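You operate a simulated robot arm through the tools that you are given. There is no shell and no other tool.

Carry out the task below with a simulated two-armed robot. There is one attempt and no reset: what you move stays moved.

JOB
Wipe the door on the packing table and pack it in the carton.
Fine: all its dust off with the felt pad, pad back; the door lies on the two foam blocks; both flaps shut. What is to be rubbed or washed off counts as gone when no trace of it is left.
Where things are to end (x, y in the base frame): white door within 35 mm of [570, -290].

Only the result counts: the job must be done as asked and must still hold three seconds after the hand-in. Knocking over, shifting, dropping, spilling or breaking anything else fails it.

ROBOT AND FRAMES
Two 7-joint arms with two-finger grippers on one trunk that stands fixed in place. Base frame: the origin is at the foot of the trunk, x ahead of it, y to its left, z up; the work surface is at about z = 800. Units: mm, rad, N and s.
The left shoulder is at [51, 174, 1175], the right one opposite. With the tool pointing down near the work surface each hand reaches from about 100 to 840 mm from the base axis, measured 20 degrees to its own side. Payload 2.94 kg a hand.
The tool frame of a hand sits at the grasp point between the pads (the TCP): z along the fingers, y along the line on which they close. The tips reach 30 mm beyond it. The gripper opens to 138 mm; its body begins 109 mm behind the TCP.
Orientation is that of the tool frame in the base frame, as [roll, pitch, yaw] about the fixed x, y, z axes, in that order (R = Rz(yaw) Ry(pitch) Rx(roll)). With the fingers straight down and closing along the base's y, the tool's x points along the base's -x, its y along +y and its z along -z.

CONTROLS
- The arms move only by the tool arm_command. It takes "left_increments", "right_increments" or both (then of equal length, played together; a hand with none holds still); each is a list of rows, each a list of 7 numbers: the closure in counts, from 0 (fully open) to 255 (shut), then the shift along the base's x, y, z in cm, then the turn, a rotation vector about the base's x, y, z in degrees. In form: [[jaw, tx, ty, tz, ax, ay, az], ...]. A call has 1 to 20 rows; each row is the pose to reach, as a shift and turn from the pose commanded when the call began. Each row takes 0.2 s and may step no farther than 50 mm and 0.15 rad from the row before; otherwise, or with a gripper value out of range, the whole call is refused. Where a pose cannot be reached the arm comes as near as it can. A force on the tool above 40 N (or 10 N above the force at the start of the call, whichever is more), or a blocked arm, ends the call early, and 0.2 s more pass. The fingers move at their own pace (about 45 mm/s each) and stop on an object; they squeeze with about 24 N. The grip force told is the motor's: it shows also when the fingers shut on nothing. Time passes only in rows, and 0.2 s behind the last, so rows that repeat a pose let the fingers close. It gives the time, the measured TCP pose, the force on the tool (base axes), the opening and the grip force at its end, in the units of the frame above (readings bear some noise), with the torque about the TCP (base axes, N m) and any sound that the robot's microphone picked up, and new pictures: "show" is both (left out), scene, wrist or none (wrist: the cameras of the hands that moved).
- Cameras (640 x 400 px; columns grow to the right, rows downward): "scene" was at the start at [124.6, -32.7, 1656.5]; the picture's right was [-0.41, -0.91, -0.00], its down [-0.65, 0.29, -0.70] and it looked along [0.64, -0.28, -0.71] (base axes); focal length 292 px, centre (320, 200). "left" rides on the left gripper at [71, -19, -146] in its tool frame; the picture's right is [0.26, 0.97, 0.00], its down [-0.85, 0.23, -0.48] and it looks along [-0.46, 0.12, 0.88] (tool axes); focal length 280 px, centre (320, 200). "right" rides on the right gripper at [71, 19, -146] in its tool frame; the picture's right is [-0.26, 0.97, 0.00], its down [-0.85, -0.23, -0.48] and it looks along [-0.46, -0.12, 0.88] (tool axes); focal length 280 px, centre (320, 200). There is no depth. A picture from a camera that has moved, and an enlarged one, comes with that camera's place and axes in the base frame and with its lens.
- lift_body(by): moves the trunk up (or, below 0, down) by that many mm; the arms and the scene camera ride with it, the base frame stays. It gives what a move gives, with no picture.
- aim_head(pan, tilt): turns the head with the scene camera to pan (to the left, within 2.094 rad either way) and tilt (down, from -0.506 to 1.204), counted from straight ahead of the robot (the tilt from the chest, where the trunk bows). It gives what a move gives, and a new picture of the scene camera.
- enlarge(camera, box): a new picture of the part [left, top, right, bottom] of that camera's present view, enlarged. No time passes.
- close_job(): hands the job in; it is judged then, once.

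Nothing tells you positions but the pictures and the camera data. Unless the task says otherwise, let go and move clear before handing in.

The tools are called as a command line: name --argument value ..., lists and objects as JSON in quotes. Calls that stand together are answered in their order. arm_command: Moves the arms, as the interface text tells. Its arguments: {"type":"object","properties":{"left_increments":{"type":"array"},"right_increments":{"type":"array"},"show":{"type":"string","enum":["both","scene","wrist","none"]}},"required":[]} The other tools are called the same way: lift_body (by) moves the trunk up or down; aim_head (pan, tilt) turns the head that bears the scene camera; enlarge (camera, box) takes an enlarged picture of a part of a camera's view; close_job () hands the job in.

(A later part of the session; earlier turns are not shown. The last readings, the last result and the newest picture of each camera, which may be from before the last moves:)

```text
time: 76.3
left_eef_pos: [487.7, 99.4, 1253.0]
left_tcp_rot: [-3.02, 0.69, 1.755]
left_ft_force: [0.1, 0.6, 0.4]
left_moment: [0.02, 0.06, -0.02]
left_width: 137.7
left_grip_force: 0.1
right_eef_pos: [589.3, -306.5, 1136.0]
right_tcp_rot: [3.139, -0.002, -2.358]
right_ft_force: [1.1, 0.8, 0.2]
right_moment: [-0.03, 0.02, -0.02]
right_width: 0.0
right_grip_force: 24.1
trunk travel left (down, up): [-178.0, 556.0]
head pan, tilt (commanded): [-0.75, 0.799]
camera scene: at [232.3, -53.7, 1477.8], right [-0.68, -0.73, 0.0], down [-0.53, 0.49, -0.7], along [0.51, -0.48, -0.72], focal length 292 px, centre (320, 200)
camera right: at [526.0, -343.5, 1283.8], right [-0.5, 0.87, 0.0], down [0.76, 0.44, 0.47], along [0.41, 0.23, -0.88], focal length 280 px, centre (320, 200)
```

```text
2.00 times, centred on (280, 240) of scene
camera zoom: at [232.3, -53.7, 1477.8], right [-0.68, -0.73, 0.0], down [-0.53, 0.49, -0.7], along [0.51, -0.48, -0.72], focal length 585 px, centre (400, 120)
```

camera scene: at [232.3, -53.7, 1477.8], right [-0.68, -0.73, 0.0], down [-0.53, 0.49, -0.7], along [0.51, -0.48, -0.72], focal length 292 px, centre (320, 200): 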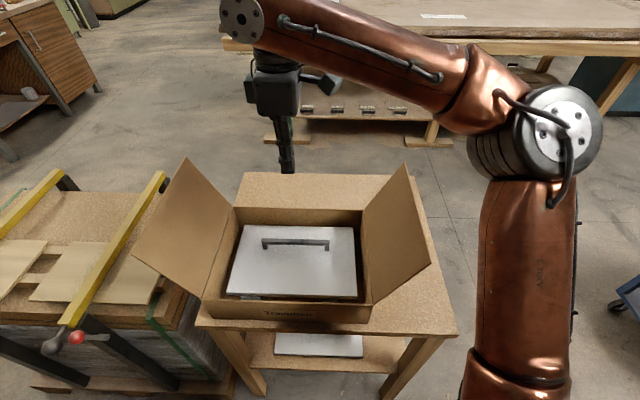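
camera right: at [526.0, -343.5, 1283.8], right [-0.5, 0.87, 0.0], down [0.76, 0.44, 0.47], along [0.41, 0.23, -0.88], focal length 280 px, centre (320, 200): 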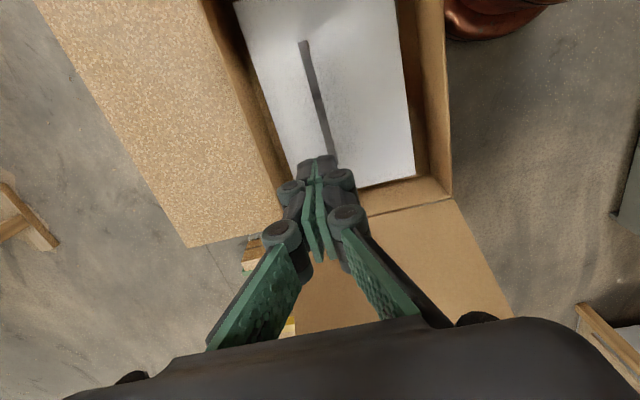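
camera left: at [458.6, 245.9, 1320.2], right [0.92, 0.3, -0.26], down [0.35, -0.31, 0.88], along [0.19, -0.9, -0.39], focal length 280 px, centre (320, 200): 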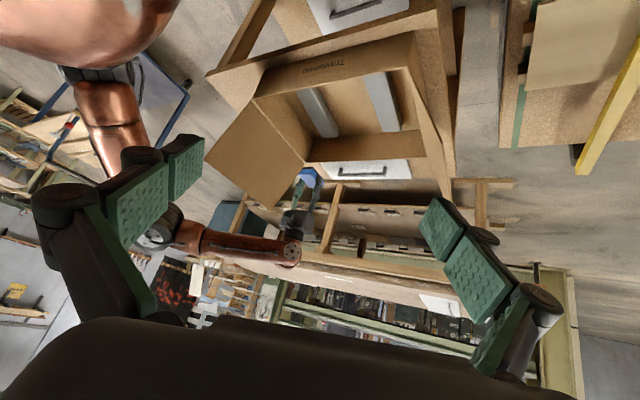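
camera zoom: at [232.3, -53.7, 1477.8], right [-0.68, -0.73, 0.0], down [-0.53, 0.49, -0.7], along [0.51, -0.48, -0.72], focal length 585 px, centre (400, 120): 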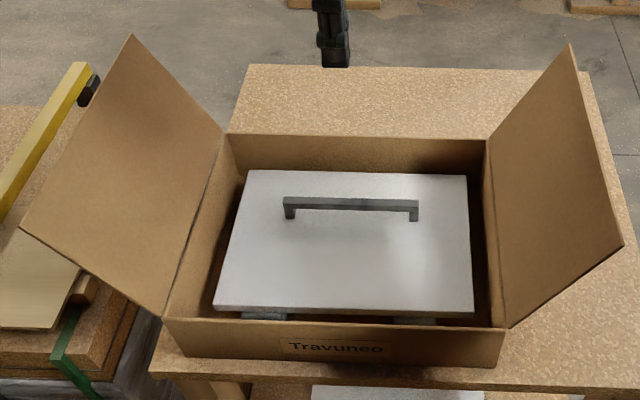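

The door is in place with its centre at about (572, -287). Now the flaps: I'll bring the closed right hand over to the outer side of the right flap.

arm_command --right_increments '[[255, -1.5, -1.3, 2, 0, 0, 0], [255, -4.4, -3.8, 2, 0, 0, 0], [255, -7.3, -6.3, 2, 0, 0, 0], [255, -10.3, -8.8, 2, 0, 0, 0], [255, -13.2, -11.3, 2, 0, 0, 0], [255, -16.2, -13.8, 2, 0, 0, 0], [255, -19.2, -16.4, 2, 0, 0, 0], [255, -22.2, -19.0, 2, 0, 0, 0], [255, -24.5, -21.0, 2, 0, 0, 0]]' --show "both"

enlarge --camera "left" --box '[100, 50, 460, 275]'

```text
time: 78.3
left_eef_pos: [487.7, 99.2, 1254.4]
left_tcp_rot: [-3.023, 0.689, 1.755]
left_ft_force: [-0.7, 0.7, 1.0]
left_moment: [0.0, -0.05, 0.04]
left_width: 137.9
left_grip_force: 0.0
right_eef_pos: [343.4, -516.7, 1157.2]
right_tcp_rot: [-3.141, 0.001, -2.358]
right_ft_force: [-0.1, -0.1, 0.3]
right_moment: [0.01, -0.02, -0.04]
right_width: 0.0
right_grip_force: 23.9
trunk travel left (down, up): [-178.0, 556.0]
head pan, tilt (commanded): [-0.75, 0.799]
camera scene: at [230.7, -54.5, 1478.2], right [-0.68, -0.73, 0.0], down [-0.52, 0.49, -0.7], along [0.51, -0.48, -0.72], focal length 292 px, centre (320, 200)
camera right: at [279.5, -555.2, 1303.7], right [-0.5, 0.87, 0.0], down [0.76, 0.44, 0.48], along [0.41, 0.24, -0.88], focal length 280 px, centre (320, 200)
```

scene: 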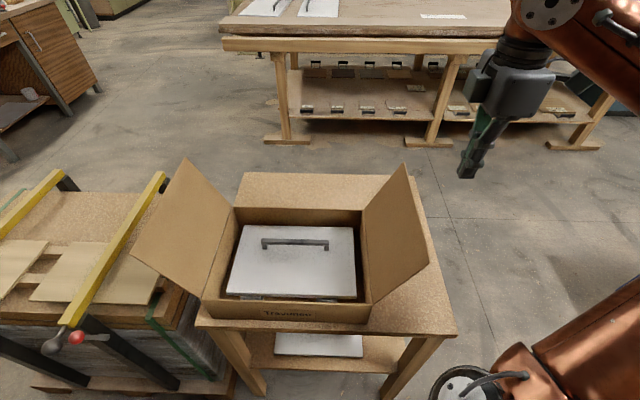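
right: 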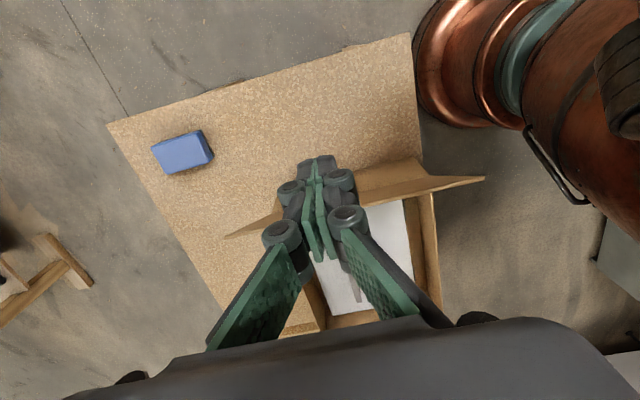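

```text
1.78 times, centred on (280, 162) of left
camera zoom: at [457.4, 244.2, 1321.5], right [0.92, 0.3, -0.25], down [0.35, -0.31, 0.88], along [0.19, -0.9, -0.39], focal length 498 px, centre (391, 267)
```

zoom: 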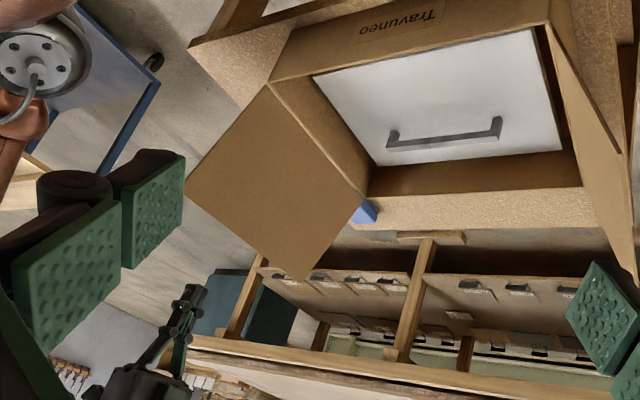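

The fist is outside the right flap (flap top edge near u = -52, z 1063). I'll lower it so the fingertips are just below the flap's top edge level.

arm_command --right_increments '[[255, 0, 0, -4, 0, 0, 0], [255, 0, 0, -8, 0, 0, 0], [255, 0, 0, -10, 0, 0, 0], [255, 1.5, 1.5, -10, 0, 0, 0]]' --show "both"

enlarge --camera "scene" --box '[320, 100, 560, 250]'

enlarge --camera "left" --box '[100, 50, 460, 275]'

```text
time: 79.3
left_eef_pos: [487.7, 99.7, 1253.1]
left_tcp_rot: [-3.023, 0.692, 1.756]
left_ft_force: [0.5, -0.4, 0.7]
left_moment: [-0.01, 0.03, -0.02]
left_width: 138.1
left_grip_force: 0.1
right_eef_pos: [358.8, -502.2, 1055.7]
right_tcp_rot: [-3.141, -0.003, -2.357]
right_ft_force: [0.2, -0.3, -0.9]
right_moment: [-0.01, 0.02, -0.02]
right_width: 0.0
right_grip_force: 23.8
trunk travel left (down, up): [-178.0, 556.0]
head pan, tilt (commanded): [-0.75, 0.799]
camera scene: at [232.1, -53.9, 1477.8], right [-0.68, -0.73, 0.0], down [-0.53, 0.49, -0.7], along [0.51, -0.48, -0.72], focal length 292 px, centre (320, 200)
camera right: at [295.7, -539.7, 1203.5], right [-0.5, 0.87, 0.0], down [0.76, 0.44, 0.47], along [0.41, 0.24, -0.88], focal length 280 px, centre (320, 200)
```

scene: 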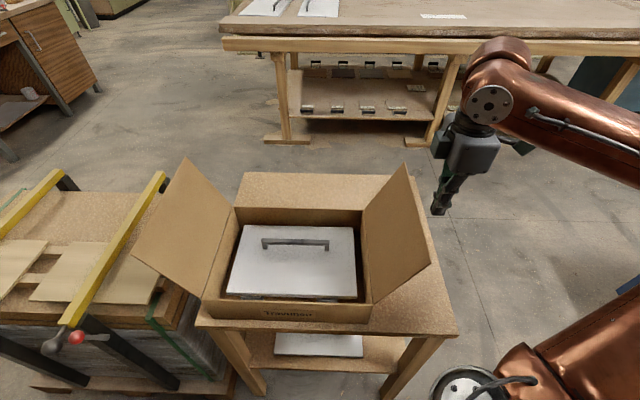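
right: 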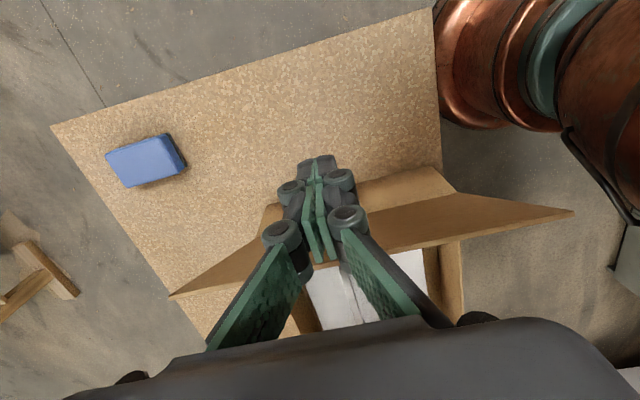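

```text
2.67 times, centred on (440, 175) of scene
camera zoom: at [232.1, -53.9, 1477.8], right [-0.68, -0.73, 0.0], down [-0.53, 0.49, -0.7], along [0.51, -0.48, -0.72], focal length 780 px, centre (0, 267)
```

zoom: 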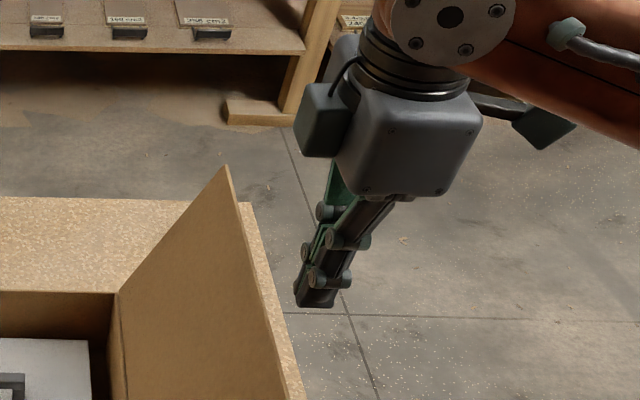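

```text
1.78 times, centred on (280, 162) of left
camera zoom: at [458.8, 244.8, 1320.7], right [0.92, 0.3, -0.26], down [0.35, -0.31, 0.88], along [0.19, -0.9, -0.39], focal length 498 px, centre (391, 267)
```

zoom: 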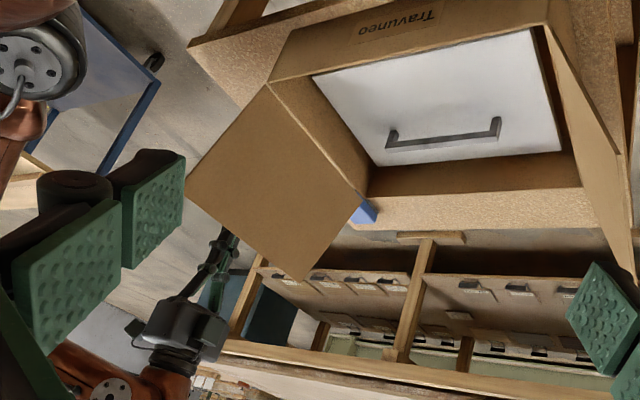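

The fist is just outside the flap. Pushing inward gently and watching the force.

arm_command --right_increments '[[255, 0.8, 0.8, 0, 0, 0, 0], [255, 1.6, 1.6, 0, 0, 0, 0], [255, 2.4, 2.4, 0, 0, 0, 0], [255, 3.2, 3.2, 0, 0, 0, 0], [255, 3.8, 3.8, 0, 0, 0, 0]]' --show "scene"

enlarge --camera "scene" --box '[320, 120, 480, 300]'

```text
time: 80.5
left_eef_pos: [487.9, 98.7, 1253.7]
left_tcp_rot: [-3.024, 0.689, 1.754]
left_ft_force: [0.0, 0.5, 0.1]
left_moment: [0.01, -0.03, -0.02]
left_width: 138.0
left_grip_force: 0.0
right_eef_pos: [396.7, -463.7, 1056.9]
right_tcp_rot: [3.141, 0.0, -2.358]
right_ft_force: [0.0, -0.1, -0.2]
right_moment: [0.0, 0.02, 0.02]
right_width: 0.2
right_grip_force: 23.7
trunk travel left (down, up): [-178.0, 556.0]
head pan, tilt (commanded): [-0.75, 0.799]
camera scene: at [231.5, -54.3, 1478.0], right [-0.68, -0.73, 0.0], down [-0.52, 0.49, -0.7], along [0.51, -0.48, -0.72], focal length 292 px, centre (320, 200)
```

scene: 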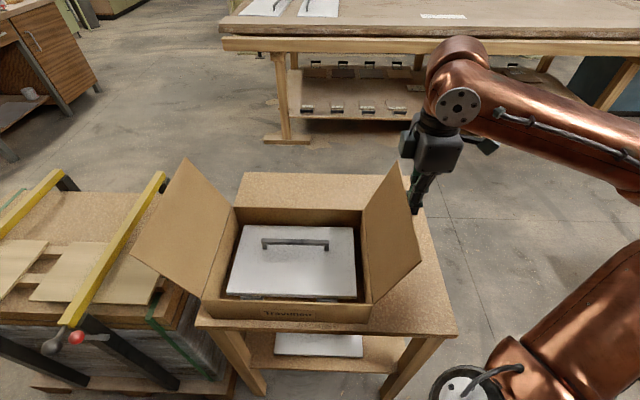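

```text
2.22 times, centred on (400, 210) of scene
camera zoom: at [231.5, -54.3, 1478.0], right [-0.68, -0.73, 0.0], down [-0.52, 0.49, -0.7], along [0.51, -0.48, -0.72], focal length 650 px, centre (142, 178)
```

zoom: 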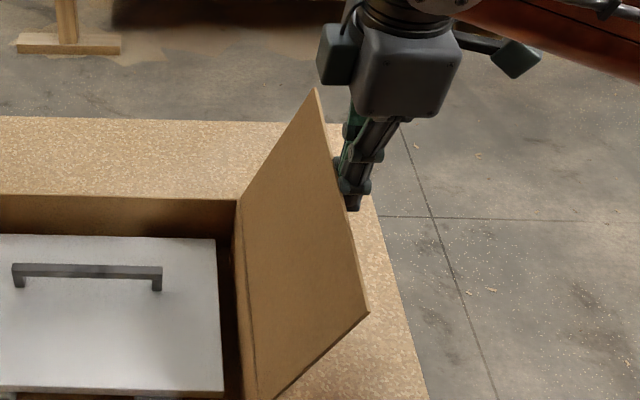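

The flap swings easily with almost no force. Continuing the push to vertical and a little beyond.

arm_command --right_increments '[[255, 1.1, 1.1, 0, 0, 0, 0], [255, 2.2, 2.2, 0, 0, 0, 0], [255, 3.3, 3.3, 0, 0, 0, 0], [255, 4.3, 4.3, 0, 0, 0, 0], [255, 5.4, 5.4, -0.1, 0, 0, 0], [255, 6.4, 6.4, -0.3, 0, 0, 0], [255, 7.4, 7.4, -0.5, 0, 0, 0]]' --show "scene"

enlarge --camera "scene" --box '[220, 120, 480, 320]'

```text
time: 81.3
left_eef_pos: [485.9, 99.4, 1254.4]
left_tcp_rot: [-3.022, 0.691, 1.755]
left_ft_force: [0.1, 0.0, -0.6]
left_moment: [0.0, -0.04, -0.01]
left_width: 137.9
left_grip_force: 0.0
right_eef_pos: [425.5, -435.5, 1061.7]
right_tcp_rot: [-3.127, 0.007, -2.358]
right_ft_force: [-2.6, 1.5, 14.2]
right_moment: [0.1, -0.15, 0.2]
right_width: 5.8
right_grip_force: 24.0
trunk travel left (down, up): [-178.0, 556.0]
head pan, tilt (commanded): [-0.75, 0.799]
stopped in row 3 (right hand): the force on the tool passed its limit at 43 N (the readings are from after the stop); the commanded pose is now the measured one
camera scene: at [230.3, -52.4, 1478.2], right [-0.68, -0.73, 0.0], down [-0.52, 0.49, -0.7], along [0.51, -0.48, -0.72], focal length 292 px, centre (320, 200)
```

scene: 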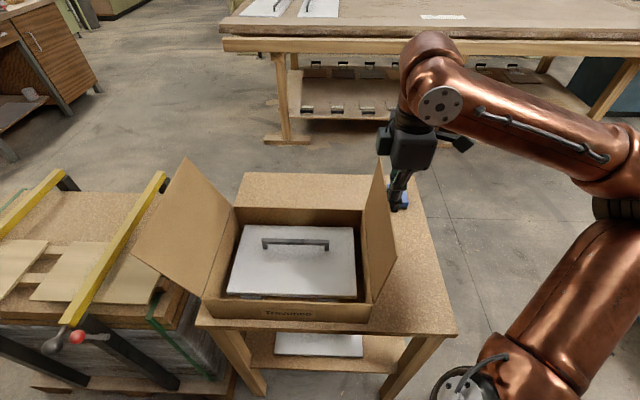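

```text
2.00 times, centred on (350, 220) of scene
camera zoom: at [230.3, -52.4, 1478.2], right [-0.68, -0.73, 0.0], down [-0.52, 0.49, -0.7], along [0.51, -0.48, -0.72], focal length 585 px, centre (260, 160)
```

zoom: 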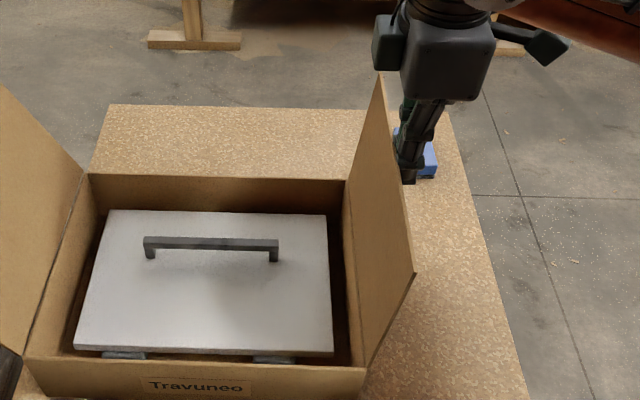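

The force spiked: the flap's rising top edge caught on a finger knuckle. I'll back off, check that nothing shifted, and go higher so only the smooth fingertips touch it.

arm_command --right_increments '[[255, -0.8, -0.8, 0, 0, 0, 0], [255, -1.8, -1.8, 0, 0, 0, 0], [255, -3.0, -3.0, 0, 0, 0, 0], [255, -3.5, -3.5, 1.5, 0, 0, 0], [255, -3.5, -3.5, 3.0, 0, 0, 0]]' --show "both"

enlarge --camera "scene" --box '[120, 140, 440, 340]'

enlarge --camera "left" --box '[100, 50, 460, 275]'

```text
time: 82.5
left_eef_pos: [486.4, 99.6, 1252.6]
left_tcp_rot: [-3.022, 0.688, 1.755]
left_ft_force: [-0.1, -0.3, 0.0]
left_moment: [0.0, 0.0, 0.01]
left_width: 137.8
left_grip_force: 0.1
right_eef_pos: [389.7, -471.3, 1090.7]
right_tcp_rot: [-3.133, 0.004, -2.359]
right_ft_force: [-0.4, 0.3, -0.3]
right_moment: [-0.06, 0.01, -0.01]
right_width: 0.2
right_grip_force: 23.8
trunk travel left (down, up): [-178.0, 556.0]
head pan, tilt (commanded): [-0.75, 0.799]
camera scene: at [231.2, -54.2, 1478.1], right [-0.68, -0.73, 0.0], down [-0.52, 0.49, -0.7], along [0.51, -0.48, -0.72], focal length 292 px, centre (320, 200)
camera right: at [325.4, -507.6, 1237.5], right [-0.49, 0.87, -0.01], down [0.76, 0.44, 0.48], along [0.42, 0.23, -0.88], focal length 280 px, centre (320, 200)
```

scene: 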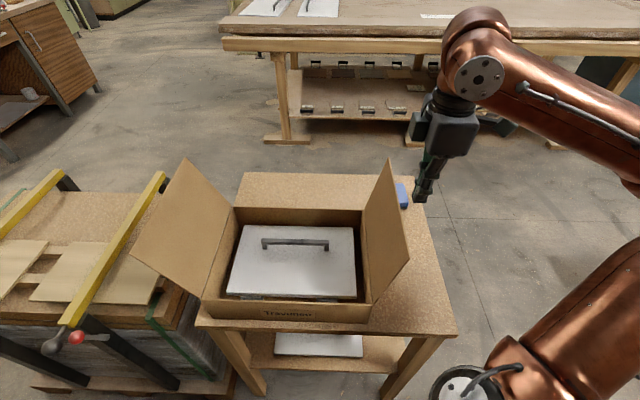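
right: 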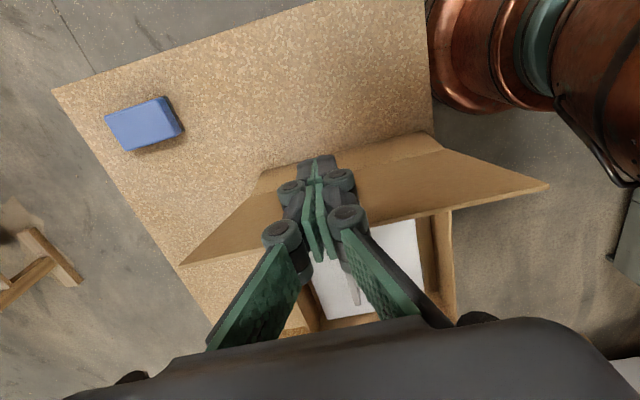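

```text
2.00 times, centred on (280, 240) of scene
camera zoom: at [231.2, -54.2, 1478.1], right [-0.68, -0.73, 0.0], down [-0.52, 0.49, -0.7], along [0.51, -0.48, -0.72], focal length 585 px, centre (400, 120)
```

zoom: 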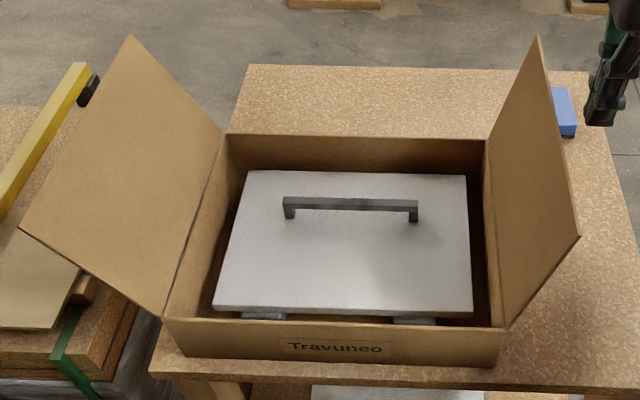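

```text
1.78 times, centred on (280, 162) of left
camera zoom: at [457.9, 244.4, 1321.2], right [0.92, 0.3, -0.25], down [0.35, -0.31, 0.88], along [0.19, -0.9, -0.39], focal length 498 px, centre (391, 267)
```

zoom: 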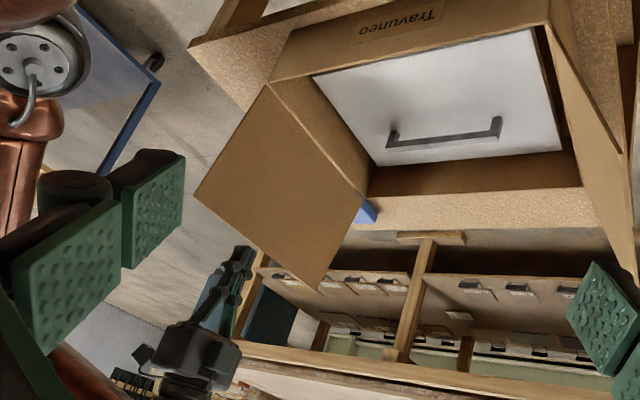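

Nothing shifted, and the flap stays where it is left (friction hinge). Now I push higher up, with only the fingertips near its top edge.

arm_command --right_increments '[[255, 1, 1, 0, 0, 0, 0], [255, 2, 2, 0, 0, 0, 0], [255, 2.8, 2.8, 0, 0, 0, 0], [255, 3.6, 3.6, 0, 0, 0, 0], [255, 4.3, 4.3, 0, 0, 0, 0], [255, 5.0, 5.0, 0, 0, 0, 0]]' --show "scene"

enlarge --camera "scene" --box '[220, 120, 480, 320]'

enlarge --camera "left" --box '[100, 50, 460, 275]'

```text
time: 83.9
left_eef_pos: [487.5, 97.9, 1251.9]
left_tcp_rot: [-3.023, 0.688, 1.755]
left_ft_force: [-0.2, 0.1, 0.9]
left_moment: [-0.02, 0.02, -0.01]
left_width: 137.6
left_grip_force: 0.0
right_eef_pos: [442.1, -420.6, 1088.8]
right_tcp_rot: [-3.131, 0.003, -2.358]
right_ft_force: [0.5, 0.8, 0.3]
right_moment: [-0.01, 0.01, 0.01]
right_width: 0.0
right_grip_force: 23.8
trunk travel left (down, up): [-178.0, 556.0]
head pan, tilt (commanded): [-0.75, 0.799]
camera scene: at [231.4, -53.9, 1478.0], right [-0.68, -0.73, 0.0], down [-0.52, 0.49, -0.7], along [0.51, -0.48, -0.72], focal length 292 px, centre (320, 200)
```

scene: 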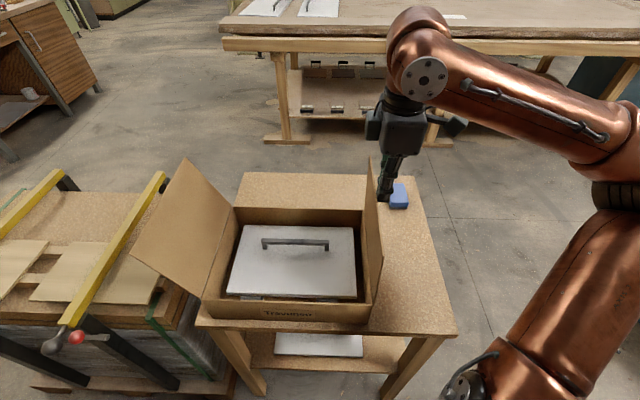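

```text
2.00 times, centred on (350, 220) of scene
camera zoom: at [231.4, -53.9, 1478.0], right [-0.68, -0.73, 0.0], down [-0.52, 0.49, -0.7], along [0.51, -0.48, -0.72], focal length 585 px, centre (260, 160)
```

zoom: 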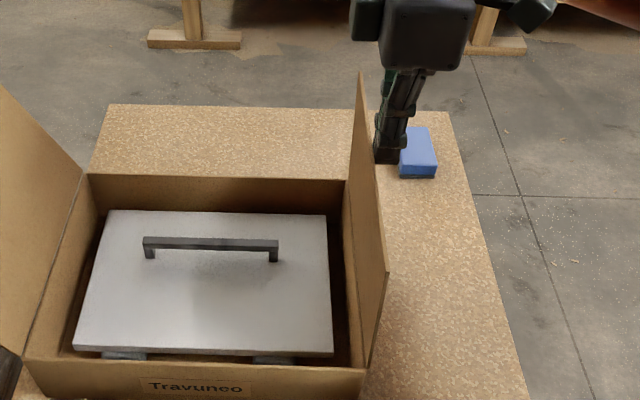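

```text
1.78 times, centred on (280, 162) of left
camera zoom: at [458.1, 244.8, 1321.1], right [0.92, 0.3, -0.26], down [0.35, -0.31, 0.88], along [0.19, -0.9, -0.39], focal length 498 px, centre (391, 267)
```

zoom: 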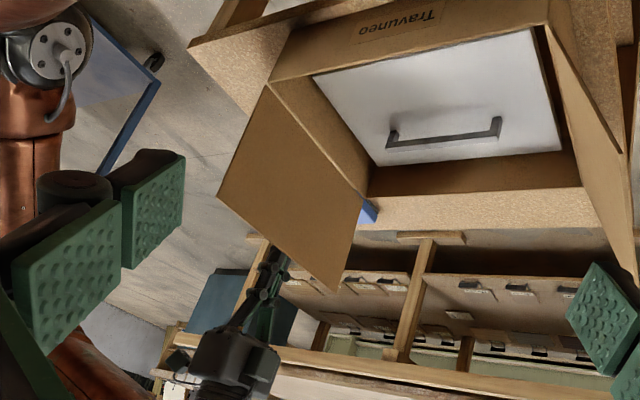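

Nearly vertical with no force. Following the arc further inward and downward.

arm_command --right_increments '[[255, 0.8, 0.8, 0, 0, 0, 0], [255, 1.5, 1.5, -0.1, 0, 0, 0], [255, 2.2, 2.2, -0.3, 0, 0, 0], [255, 2.9, 2.9, -0.5, 0, 0, 0], [255, 3.6, 3.6, -0.8, 0, 0, 0], [255, 4.3, 4.3, -1.2, 0, 0, 0], [255, 5.0, 5.0, -1.6, 0, 0, 0], [255, 5.6, 5.6, -2.0, 0, 0, 0]]' --show "scene"

enlarge --camera "left" --box '[100, 50, 460, 275]'

```text
time: 85.7
left_eef_pos: [487.4, 99.9, 1253.4]
left_tcp_rot: [-3.02, 0.69, 1.754]
left_ft_force: [0.5, 0.6, 0.4]
left_moment: [0.0, 0.03, 0.02]
left_width: 137.8
left_grip_force: 0.0
right_eef_pos: [496.7, -364.7, 1069.3]
right_tcp_rot: [-3.133, 0.004, -2.36]
right_ft_force: [0.5, -0.2, 0.3]
right_moment: [-0.01, -0.01, -0.02]
right_width: 0.1
right_grip_force: 23.8
trunk travel left (down, up): [-178.0, 556.0]
head pan, tilt (commanded): [-0.75, 0.799]
camera scene: at [231.6, -54.1, 1478.0], right [-0.68, -0.73, 0.0], down [-0.52, 0.49, -0.7], along [0.51, -0.48, -0.72], focal length 292 px, centre (320, 200)
```

scene: 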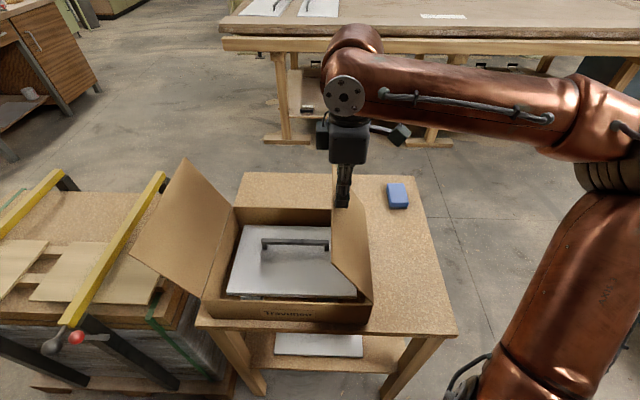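

```text
1.78 times, centred on (280, 162) of left
camera zoom: at [458.2, 244.5, 1321.0], right [0.92, 0.3, -0.26], down [0.35, -0.31, 0.88], along [0.19, -0.9, -0.39], focal length 498 px, centre (391, 267)
```

zoom: 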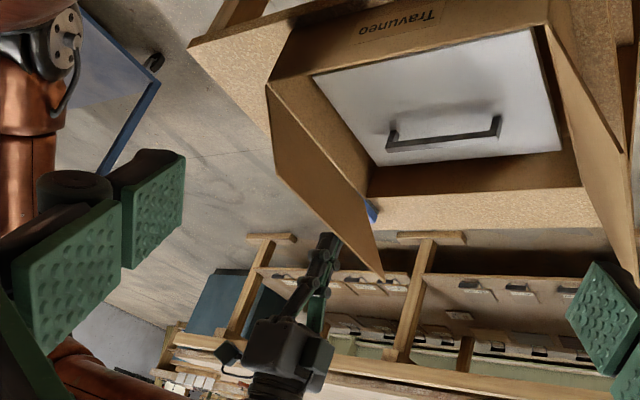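

arm_command --right_increments '[[255, 0.6, 0.6, -0.5, 0, 0, 0], [255, 1.2, 1.2, -1.15, 0, 0, 0], [255, 1.8, 1.8, -1.9, 0, 0, 0], [255, 2.4, 2.4, -2.6, 0, 0, 0], [255, 2.85, 2.85, -3.4, 0, 0, 0], [255, 3.3, 3.3, -4.1, 0, 0, 0], [255, 3.75, 3.75, -5.0, 0, 0, 0], [255, 4.2, 4.2, -5.9, 0, 0, 0]]' --show "scene"

enlarge --camera "left" --box '[100, 50, 460, 275]'

```text
time: 87.5
left_eef_pos: [487.3, 98.5, 1254.3]
left_tcp_rot: [-3.024, 0.688, 1.753]
left_ft_force: [-0.5, -0.6, -0.6]
left_moment: [0.02, -0.01, 0.01]
left_width: 138.0
left_grip_force: 0.0
right_eef_pos: [540.4, -321.6, 1010.2]
right_tcp_rot: [-3.132, 0.003, -2.362]
right_ft_force: [-0.3, -0.1, 0.0]
right_moment: [0.0, 0.03, 0.02]
right_width: 0.0
right_grip_force: 24.3
trunk travel left (down, up): [-178.0, 556.0]
head pan, tilt (commanded): [-0.75, 0.799]
camera scene: at [231.6, -54.1, 1478.0], right [-0.68, -0.73, 0.0], down [-0.52, 0.49, -0.7], along [0.51, -0.48, -0.72], focal length 292 px, centre (320, 200)
```

scene: 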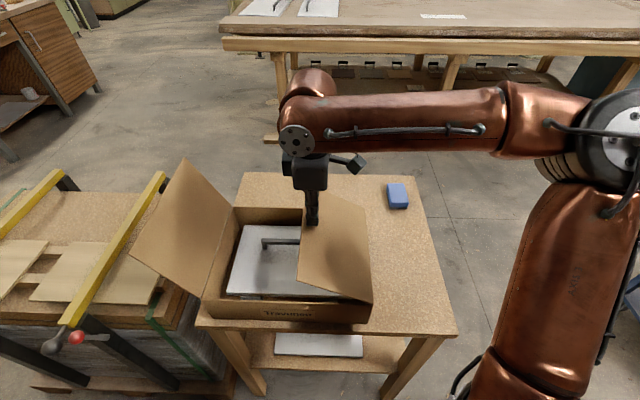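

```text
1.78 times, centred on (280, 162) of left
camera zoom: at [458.3, 244.6, 1321.0], right [0.92, 0.3, -0.26], down [0.35, -0.31, 0.88], along [0.19, -0.9, -0.39], focal length 498 px, centre (391, 267)
```

zoom: 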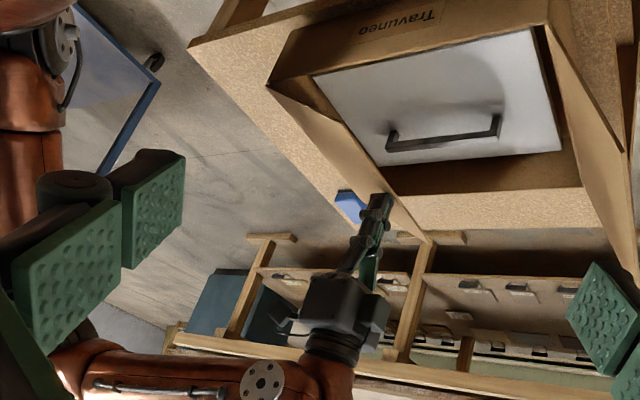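

arm_command --right_increments '[[255, 0.3, 0.3, -1.0, 0, 0, 0], [255, 0.54, 0.54, -2.0, 0, 0, 0], [255, 0.8, 0.8, -3.0, 0, 0, 0], [255, 0.98, 0.98, -3.9, 0, 0, 0], [255, 1.15, 1.15, -4.8, 0, 0, 0], [255, 1.25, 1.25, -5.6, 0, 0, 0]]' --show "both"

enlarge --camera "left" --box '[100, 50, 460, 275]'

enlarge --camera "scene" --box '[120, 140, 440, 340]'

```text
time: 88.9
left_eef_pos: [486.0, 98.6, 1252.4]
left_tcp_rot: [-3.023, 0.69, 1.755]
left_ft_force: [-0.6, -0.6, -0.1]
left_moment: [0.02, -0.02, -0.02]
left_width: 137.8
left_grip_force: 0.0
right_eef_pos: [551.7, -311.2, 954.3]
right_tcp_rot: [-3.134, 0.004, -2.36]
right_ft_force: [0.5, 0.4, 0.5]
right_moment: [-0.01, -0.01, -0.04]
right_width: 0.3
right_grip_force: 23.7
trunk travel left (down, up): [-178.0, 556.0]
head pan, tilt (commanded): [-0.75, 0.799]
camera scene: at [231.5, -54.3, 1478.0], right [-0.68, -0.73, 0.0], down [-0.52, 0.49, -0.7], along [0.51, -0.48, -0.72], focal length 292 px, centre (320, 200)
camera right: at [486.4, -347.1, 1101.5], right [-0.49, 0.87, -0.01], down [0.76, 0.44, 0.48], along [0.42, 0.23, -0.88], focal length 280 px, centre (320, 200)
```

scene: 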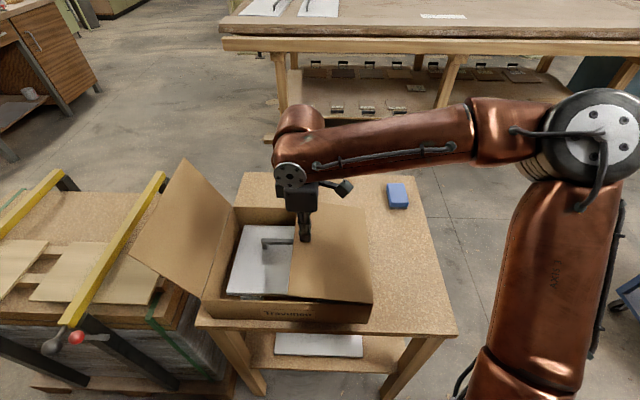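
right: 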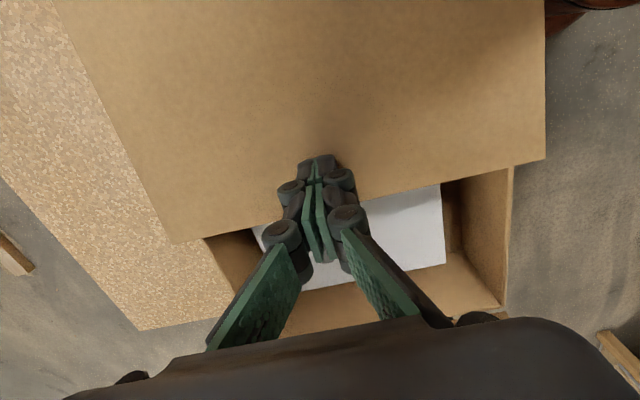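

```text
1.78 times, centred on (280, 162) of left
camera zoom: at [458.1, 244.4, 1321.1], right [0.92, 0.3, -0.26], down [0.35, -0.31, 0.88], along [0.19, -0.9, -0.39], focal length 498 px, centre (391, 267)
```

zoom: 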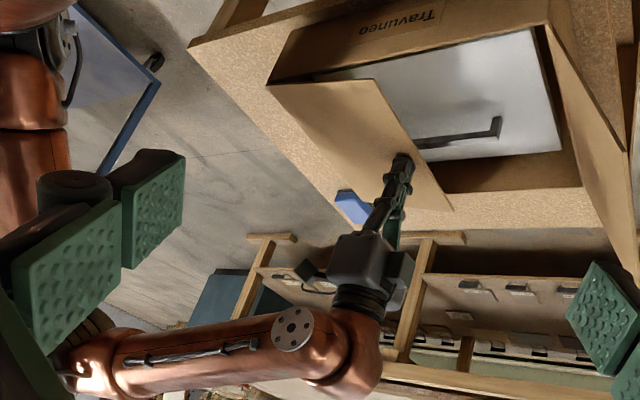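

```text
2.00 times, centred on (280, 240) of scene
camera zoom: at [231.5, -54.3, 1478.0], right [-0.68, -0.73, 0.0], down [-0.52, 0.49, -0.7], along [0.51, -0.48, -0.72], focal length 585 px, centre (400, 120)
```

zoom: 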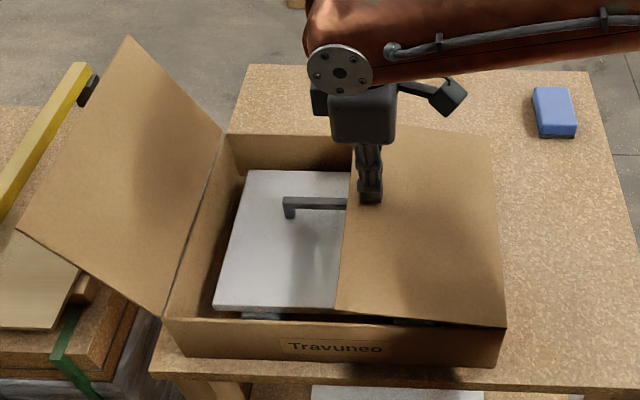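

Nearly shut. Pressing down the last bit in small steps.

arm_command --right_increments '[[255, 0.05, 0.05, -0.5, 0, 0, 0], [255, 0.1, 0.1, -1.0, 0, 0, 0], [255, 0.1, 0.1, -1.5, 0, 0, 0], [255, 0.1, 0.1, -1.5, 0, 0, 0]]' --show "none"

```text
time: 89.9
left_eef_pos: [487.2, 98.5, 1253.0]
left_tcp_rot: [-3.023, 0.69, 1.756]
left_ft_force: [0.0, 0.4, 0.1]
left_moment: [0.0, 0.0, -0.02]
left_width: 137.9
left_grip_force: 0.0
right_eef_pos: [553.3, -308.6, 940.1]
right_tcp_rot: [-3.132, 0.005, -2.36]
right_ft_force: [-0.4, 0.4, 0.9]
right_moment: [-0.01, -0.02, -0.02]
right_width: 0.0
right_grip_force: 23.9
trunk travel left (down, up): [-178.0, 556.0]
head pan, tilt (commanded): [-0.75, 0.799]
```

arm_command --right_increments '[[255, 0, 0, -0.3, 0, 0, 0], [255, 0, 0, -0.6, 0, 0, 0], [255, 0, 0, -0.6, 0, 0, 0]]' --show "none"

enlarge --camera "scene" --box '[120, 140, 440, 340]'

enlarge --camera "left" --box '[220, 50, 460, 200]'

```text
time: 90.7
left_eef_pos: [486.8, 99.5, 1254.6]
left_tcp_rot: [-3.024, 0.689, 1.755]
left_ft_force: [0.4, 0.0, 0.9]
left_moment: [0.0, -0.02, 0.03]
left_width: 138.1
left_grip_force: 0.1
right_eef_pos: [552.5, -309.0, 932.6]
right_tcp_rot: [-3.134, 0.004, -2.358]
right_ft_force: [0.0, 0.2, -0.8]
right_moment: [0.02, 0.01, 0.0]
right_width: 0.1
right_grip_force: 23.6
trunk travel left (down, up): [-178.0, 556.0]
head pan, tilt (commanded): [-0.75, 0.799]
```

```text
2.00 times, centred on (280, 240) of scene
camera zoom: at [231.3, -54.2, 1478.1], right [-0.68, -0.73, 0.0], down [-0.52, 0.49, -0.7], along [0.51, -0.48, -0.72], focal length 585 px, centre (400, 120)
```

zoom: 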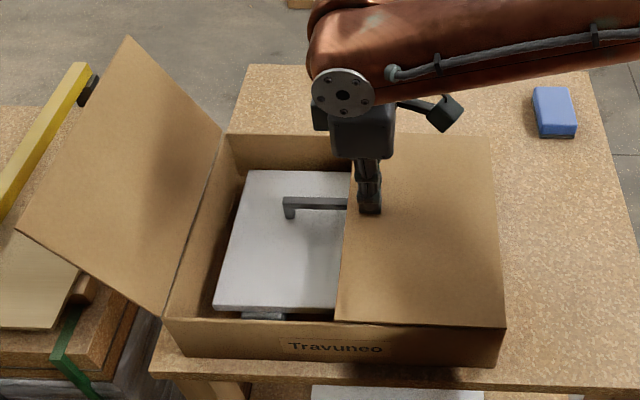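

```text
2.67 times, centred on (340, 125) of left
camera zoom: at [458.0, 244.5, 1321.2], right [0.92, 0.3, -0.26], down [0.35, -0.31, 0.88], along [0.19, -0.9, -0.39], focal length 748 px, centre (267, 400)
```

zoom: 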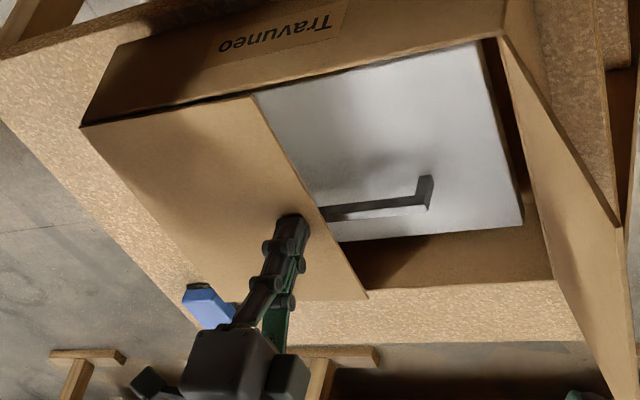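

arm_command --right_increments '[[255, 0, 0, -0.2, 0, 0, 0], [255, 0, 0, -0.4, 0, 0, 0], [255, 0, 0, -0.4, 0, 0, 0]]' --show "none"

arm_command --right_increments '[[255, 0, 0, -0.2, 0, 0, 0], [255, 0, 0, -0.4, 0, 0, 0], [255, 0, 0, -0.4, 0, 0, 0]]' --show "none"

```text
time: 91.5
left_eef_pos: [486.6, 98.6, 1253.2]
left_tcp_rot: [-3.023, 0.689, 1.755]
left_ft_force: [0.0, -0.5, 0.9]
left_moment: [0.0, 0.01, -0.02]
left_width: 137.9
left_grip_force: 0.0
right_eef_pos: [553.3, -310.1, 929.0]
right_tcp_rot: [-3.134, 0.003, -2.359]
right_ft_force: [-0.6, -0.6, -0.5]
right_moment: [-0.02, 0.02, -0.01]
right_width: 0.0
right_grip_force: 24.5
trunk travel left (down, up): [-178.0, 556.0]
head pan, tilt (commanded): [-0.75, 0.799]
```

```text
time: 92.3
left_eef_pos: [486.9, 98.5, 1254.3]
left_tcp_rot: [-3.022, 0.688, 1.753]
left_ft_force: [-0.9, -0.7, -0.7]
left_moment: [-0.01, 0.03, -0.01]
left_width: 137.7
left_grip_force: 0.1
right_eef_pos: [553.0, -310.6, 927.7]
right_tcp_rot: [-3.129, 0.007, -2.359]
right_ft_force: [0.6, -1.8, 9.3]
right_moment: [-0.12, 0.06, 0.03]
right_width: 5.9
right_grip_force: 24.7
trunk travel left (down, up): [-178.0, 556.0]
head pan, tilt (commanded): [-0.75, 0.799]
```

The flap has reached its stop (9 N). I'll lift off and check that it stays shut.

arm_command --right_increments '[[255, 0, 0, 0.5, 0, 0, 0], [255, 0, 0, 2, 0, 0, 0], [255, 0, 0, 5, 0, 0, 0], [255, 0, 0, 9, 0, 0, 0], [255, 0, 0, 13, 0, 0, 0], [255, 0, 0, 17, 0, 0, 0]]' --show "both"

enlarge --camera "scene" --box '[120, 140, 440, 340]'

enlarge --camera "left" --box '[160, 0, 480, 200]'

```text
time: 93.7
left_eef_pos: [485.9, 99.9, 1253.6]
left_tcp_rot: [-3.023, 0.691, 1.752]
left_ft_force: [0.4, 0.8, -0.3]
left_moment: [0.0, -0.05, 0.02]
left_width: 138.0
left_grip_force: 0.0
right_eef_pos: [552.3, -308.8, 1096.1]
right_tcp_rot: [-3.132, 0.005, -2.359]
right_ft_force: [-0.7, 0.6, -0.7]
right_moment: [-0.01, -0.02, -0.01]
right_width: 0.0
right_grip_force: 23.8
trunk travel left (down, up): [-178.0, 556.0]
head pan, tilt (commanded): [-0.75, 0.799]
camera scene: at [230.9, -53.6, 1478.2], right [-0.68, -0.73, 0.0], down [-0.52, 0.49, -0.7], along [0.51, -0.48, -0.72], focal length 292 px, centre (320, 200)
camera right: at [486.8, -345.7, 1243.9], right [-0.49, 0.87, -0.01], down [0.76, 0.44, 0.48], along [0.42, 0.23, -0.88], focal length 280 px, centre (320, 200)
```

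scene: 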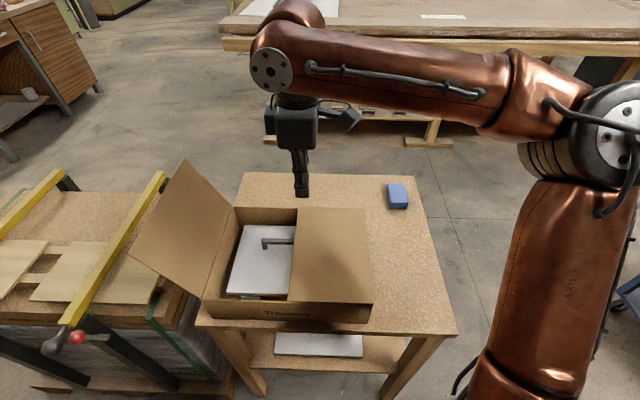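
right: 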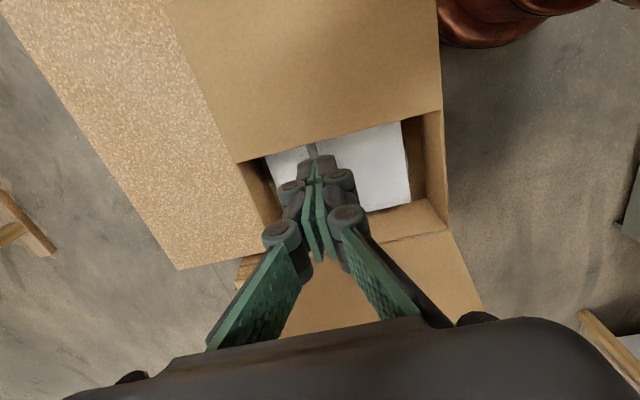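

```text
2.00 times, centred on (280, 240) of scene
camera zoom: at [230.9, -53.6, 1478.2], right [-0.68, -0.73, 0.0], down [-0.52, 0.49, -0.7], along [0.51, -0.48, -0.72], focal length 585 px, centre (400, 120)
```

zoom: 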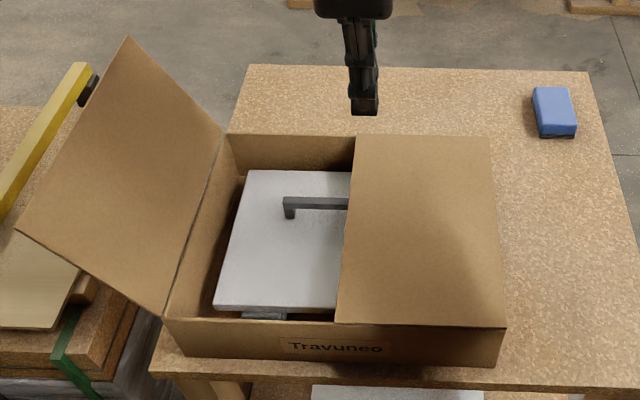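

```text
2.00 times, centred on (320, 100) of left
camera zoom: at [457.6, 245.1, 1321.3], right [0.92, 0.3, -0.25], down [0.35, -0.31, 0.88], along [0.19, -0.9, -0.39], focal length 561 px, centre (320, 400)
```

zoom: 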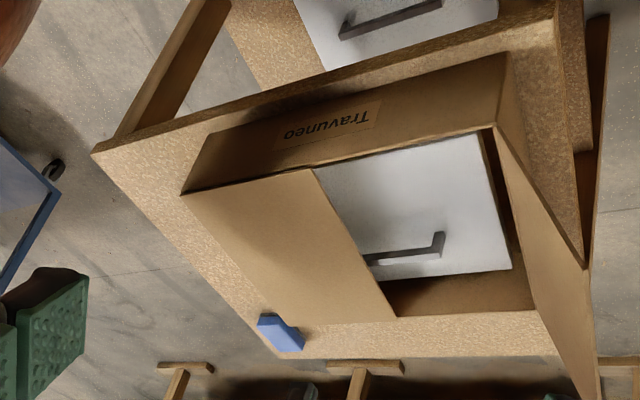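

The right flap is shut and stays. Now the left flap: I'll retract the right hand to the right and straighten the left hand to vertical.

arm_command --right_increments '[[255, -2, -2.5, 1, 0, 0, 0], [255, -4, -5, 2, 0, 0, 0], [255, -6, -8, 3, 0, 0, 0], [255, -9, -11, 4, 0, 0, 0], [255, -12, -14, 5, 0, 0, 0], [255, -15, -17, 5, 0, 0, 0], [255, -17, -20, 5, 0, 0, 0]]' --left_increments '[[255, 0, 0, 0, 7, 0, 0], [255, 0, 0, 0, 14, 0, 0], [255, 0, 0, 0, 21, 0, 0], [255, 0, 0, 0, 28, 0, 0], [255, 0, 0, 0, 35, 0, 0], [255, 0, 0, 0, 40, 0, 0], [255, 0, 0, 0, 40, 0, 0]]' --show "both"

```text
time: 95.3
left_eef_pos: [488.8, 98.6, 1254.6]
left_tcp_rot: [-3.14, -0.001, 1.712]
left_ft_force: [0.0, 0.0, 0.1]
left_moment: [-0.01, 0.02, -0.01]
left_width: 0.0
left_grip_force: 8.5
right_eef_pos: [382.2, -511.2, 1144.5]
right_tcp_rot: [-3.133, 0.003, -2.36]
right_ft_force: [-0.4, 0.3, 0.5]
right_moment: [-0.02, -0.02, -0.01]
right_width: 0.0
right_grip_force: 23.7
trunk travel left (down, up): [-178.0, 556.0]
head pan, tilt (commanded): [-0.75, 0.799]
camera scene: at [231.6, -54.5, 1478.0], right [-0.68, -0.73, 0.0], down [-0.53, 0.49, -0.7], along [0.51, -0.47, -0.72], focal length 292 px, centre (320, 200)
camera right: at [318.3, -546.6, 1292.4], right [-0.49, 0.87, -0.01], down [0.76, 0.44, 0.48], along [0.42, 0.23, -0.88], focal length 280 px, centre (320, 200)
camera left: at [458.4, 166.6, 1398.9], right [0.92, 0.4, 0.0], down [0.35, -0.81, 0.48], along [0.19, -0.44, -0.88], focal length 280 px, centre (320, 200)
```

scene: 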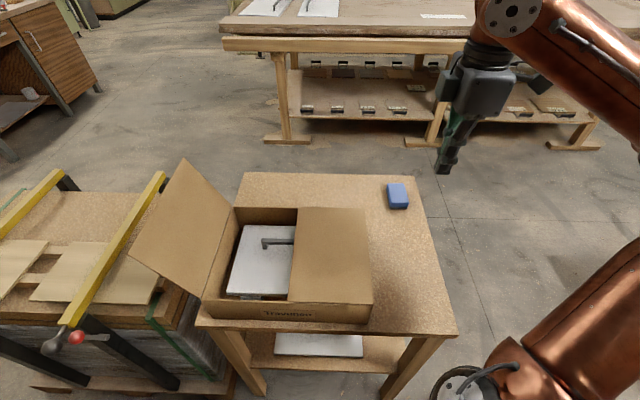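
right: 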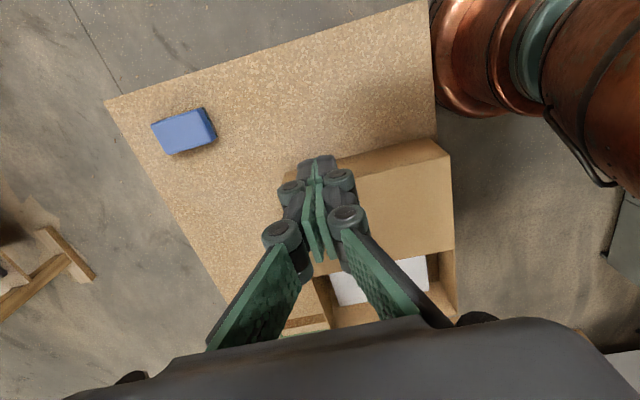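
left: 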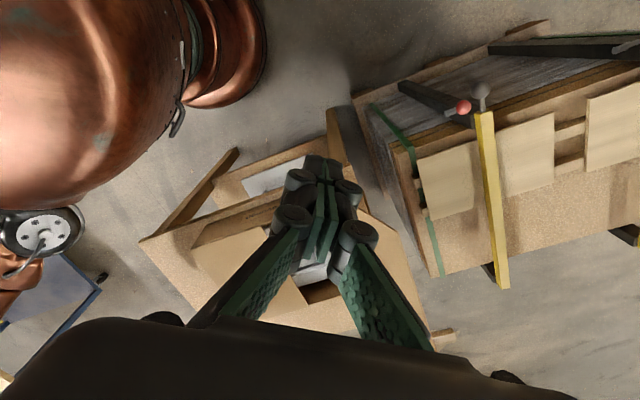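

I'll turn the left fist so it can push with its flat side, and look with the head at the left flap.

arm_command --left_increments '[[255, 1, -0.5, -1, 0, 0, -7.6], [255, 3, -1, -2, 0, 0, -15.2], [255, 5, -1.5, -3, 0, 0, -22.8], [255, 7, -2, -4, 0, 0, -30.4], [255, 9, -2.5, -5, 0, 0, -38], [255, 11, -3, -6, 0, 0, -45.6], [255, 13, -3.5, -7, 0, 0, -53]]' --show "wrist"

aim_head --pan -0.2 --tilt 0.8

```text
time: 96.9
left_eef_pos: [617.5, 63.3, 1184.6]
left_tcp_rot: [-3.14, 0.0, 0.785]
left_ft_force: [-1.0, 0.2, -0.2]
left_moment: [0.04, 0.05, -0.02]
left_width: 0.1
left_grip_force: 24.5
right_eef_pos: [384.0, -510.0, 1145.1]
right_tcp_rot: [-3.133, 0.003, -2.359]
right_ft_force: [0.4, 0.8, 0.3]
right_moment: [-0.01, 0.01, -0.02]
right_width: 0.0
right_grip_force: 24.4
trunk travel left (down, up): [-178.0, 556.0]
head pan, tilt (commanded): [-0.75, 0.799]
camera left: at [654.2, 127.0, 1328.3], right [0.87, -0.5, 0.0], down [-0.44, -0.76, 0.48], along [-0.24, -0.41, -0.88], focal length 280 px, centre (320, 200)
```

left: 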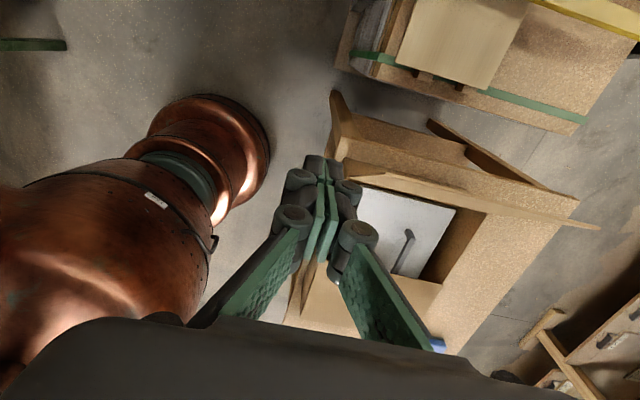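

```text
time: 97.8
left_eef_pos: [616.3, 62.3, 1184.6]
left_tcp_rot: [-3.14, 0.0, 0.788]
left_ft_force: [0.2, 0.0, -0.1]
left_moment: [-0.01, 0.02, 0.03]
left_width: 0.1
left_grip_force: 23.9
right_eef_pos: [383.5, -510.0, 1145.5]
right_tcp_rot: [-3.132, 0.005, -2.359]
right_ft_force: [0.1, 0.2, 0.2]
right_moment: [-0.03, -0.01, 0.01]
right_width: 0.2
right_grip_force: 23.6
trunk travel left (down, up): [-178.0, 556.0]
head pan, tilt (commanded): [-0.201, 0.799]
camera scene: at [251.4, -15.9, 1478.1], right [-0.2, -0.98, 0.0], down [-0.7, 0.14, -0.7], along [0.68, -0.14, -0.72], focal length 292 px, centre (320, 200)
```

scene: 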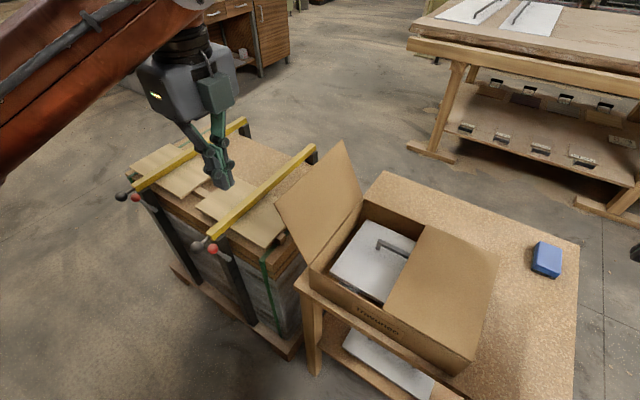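

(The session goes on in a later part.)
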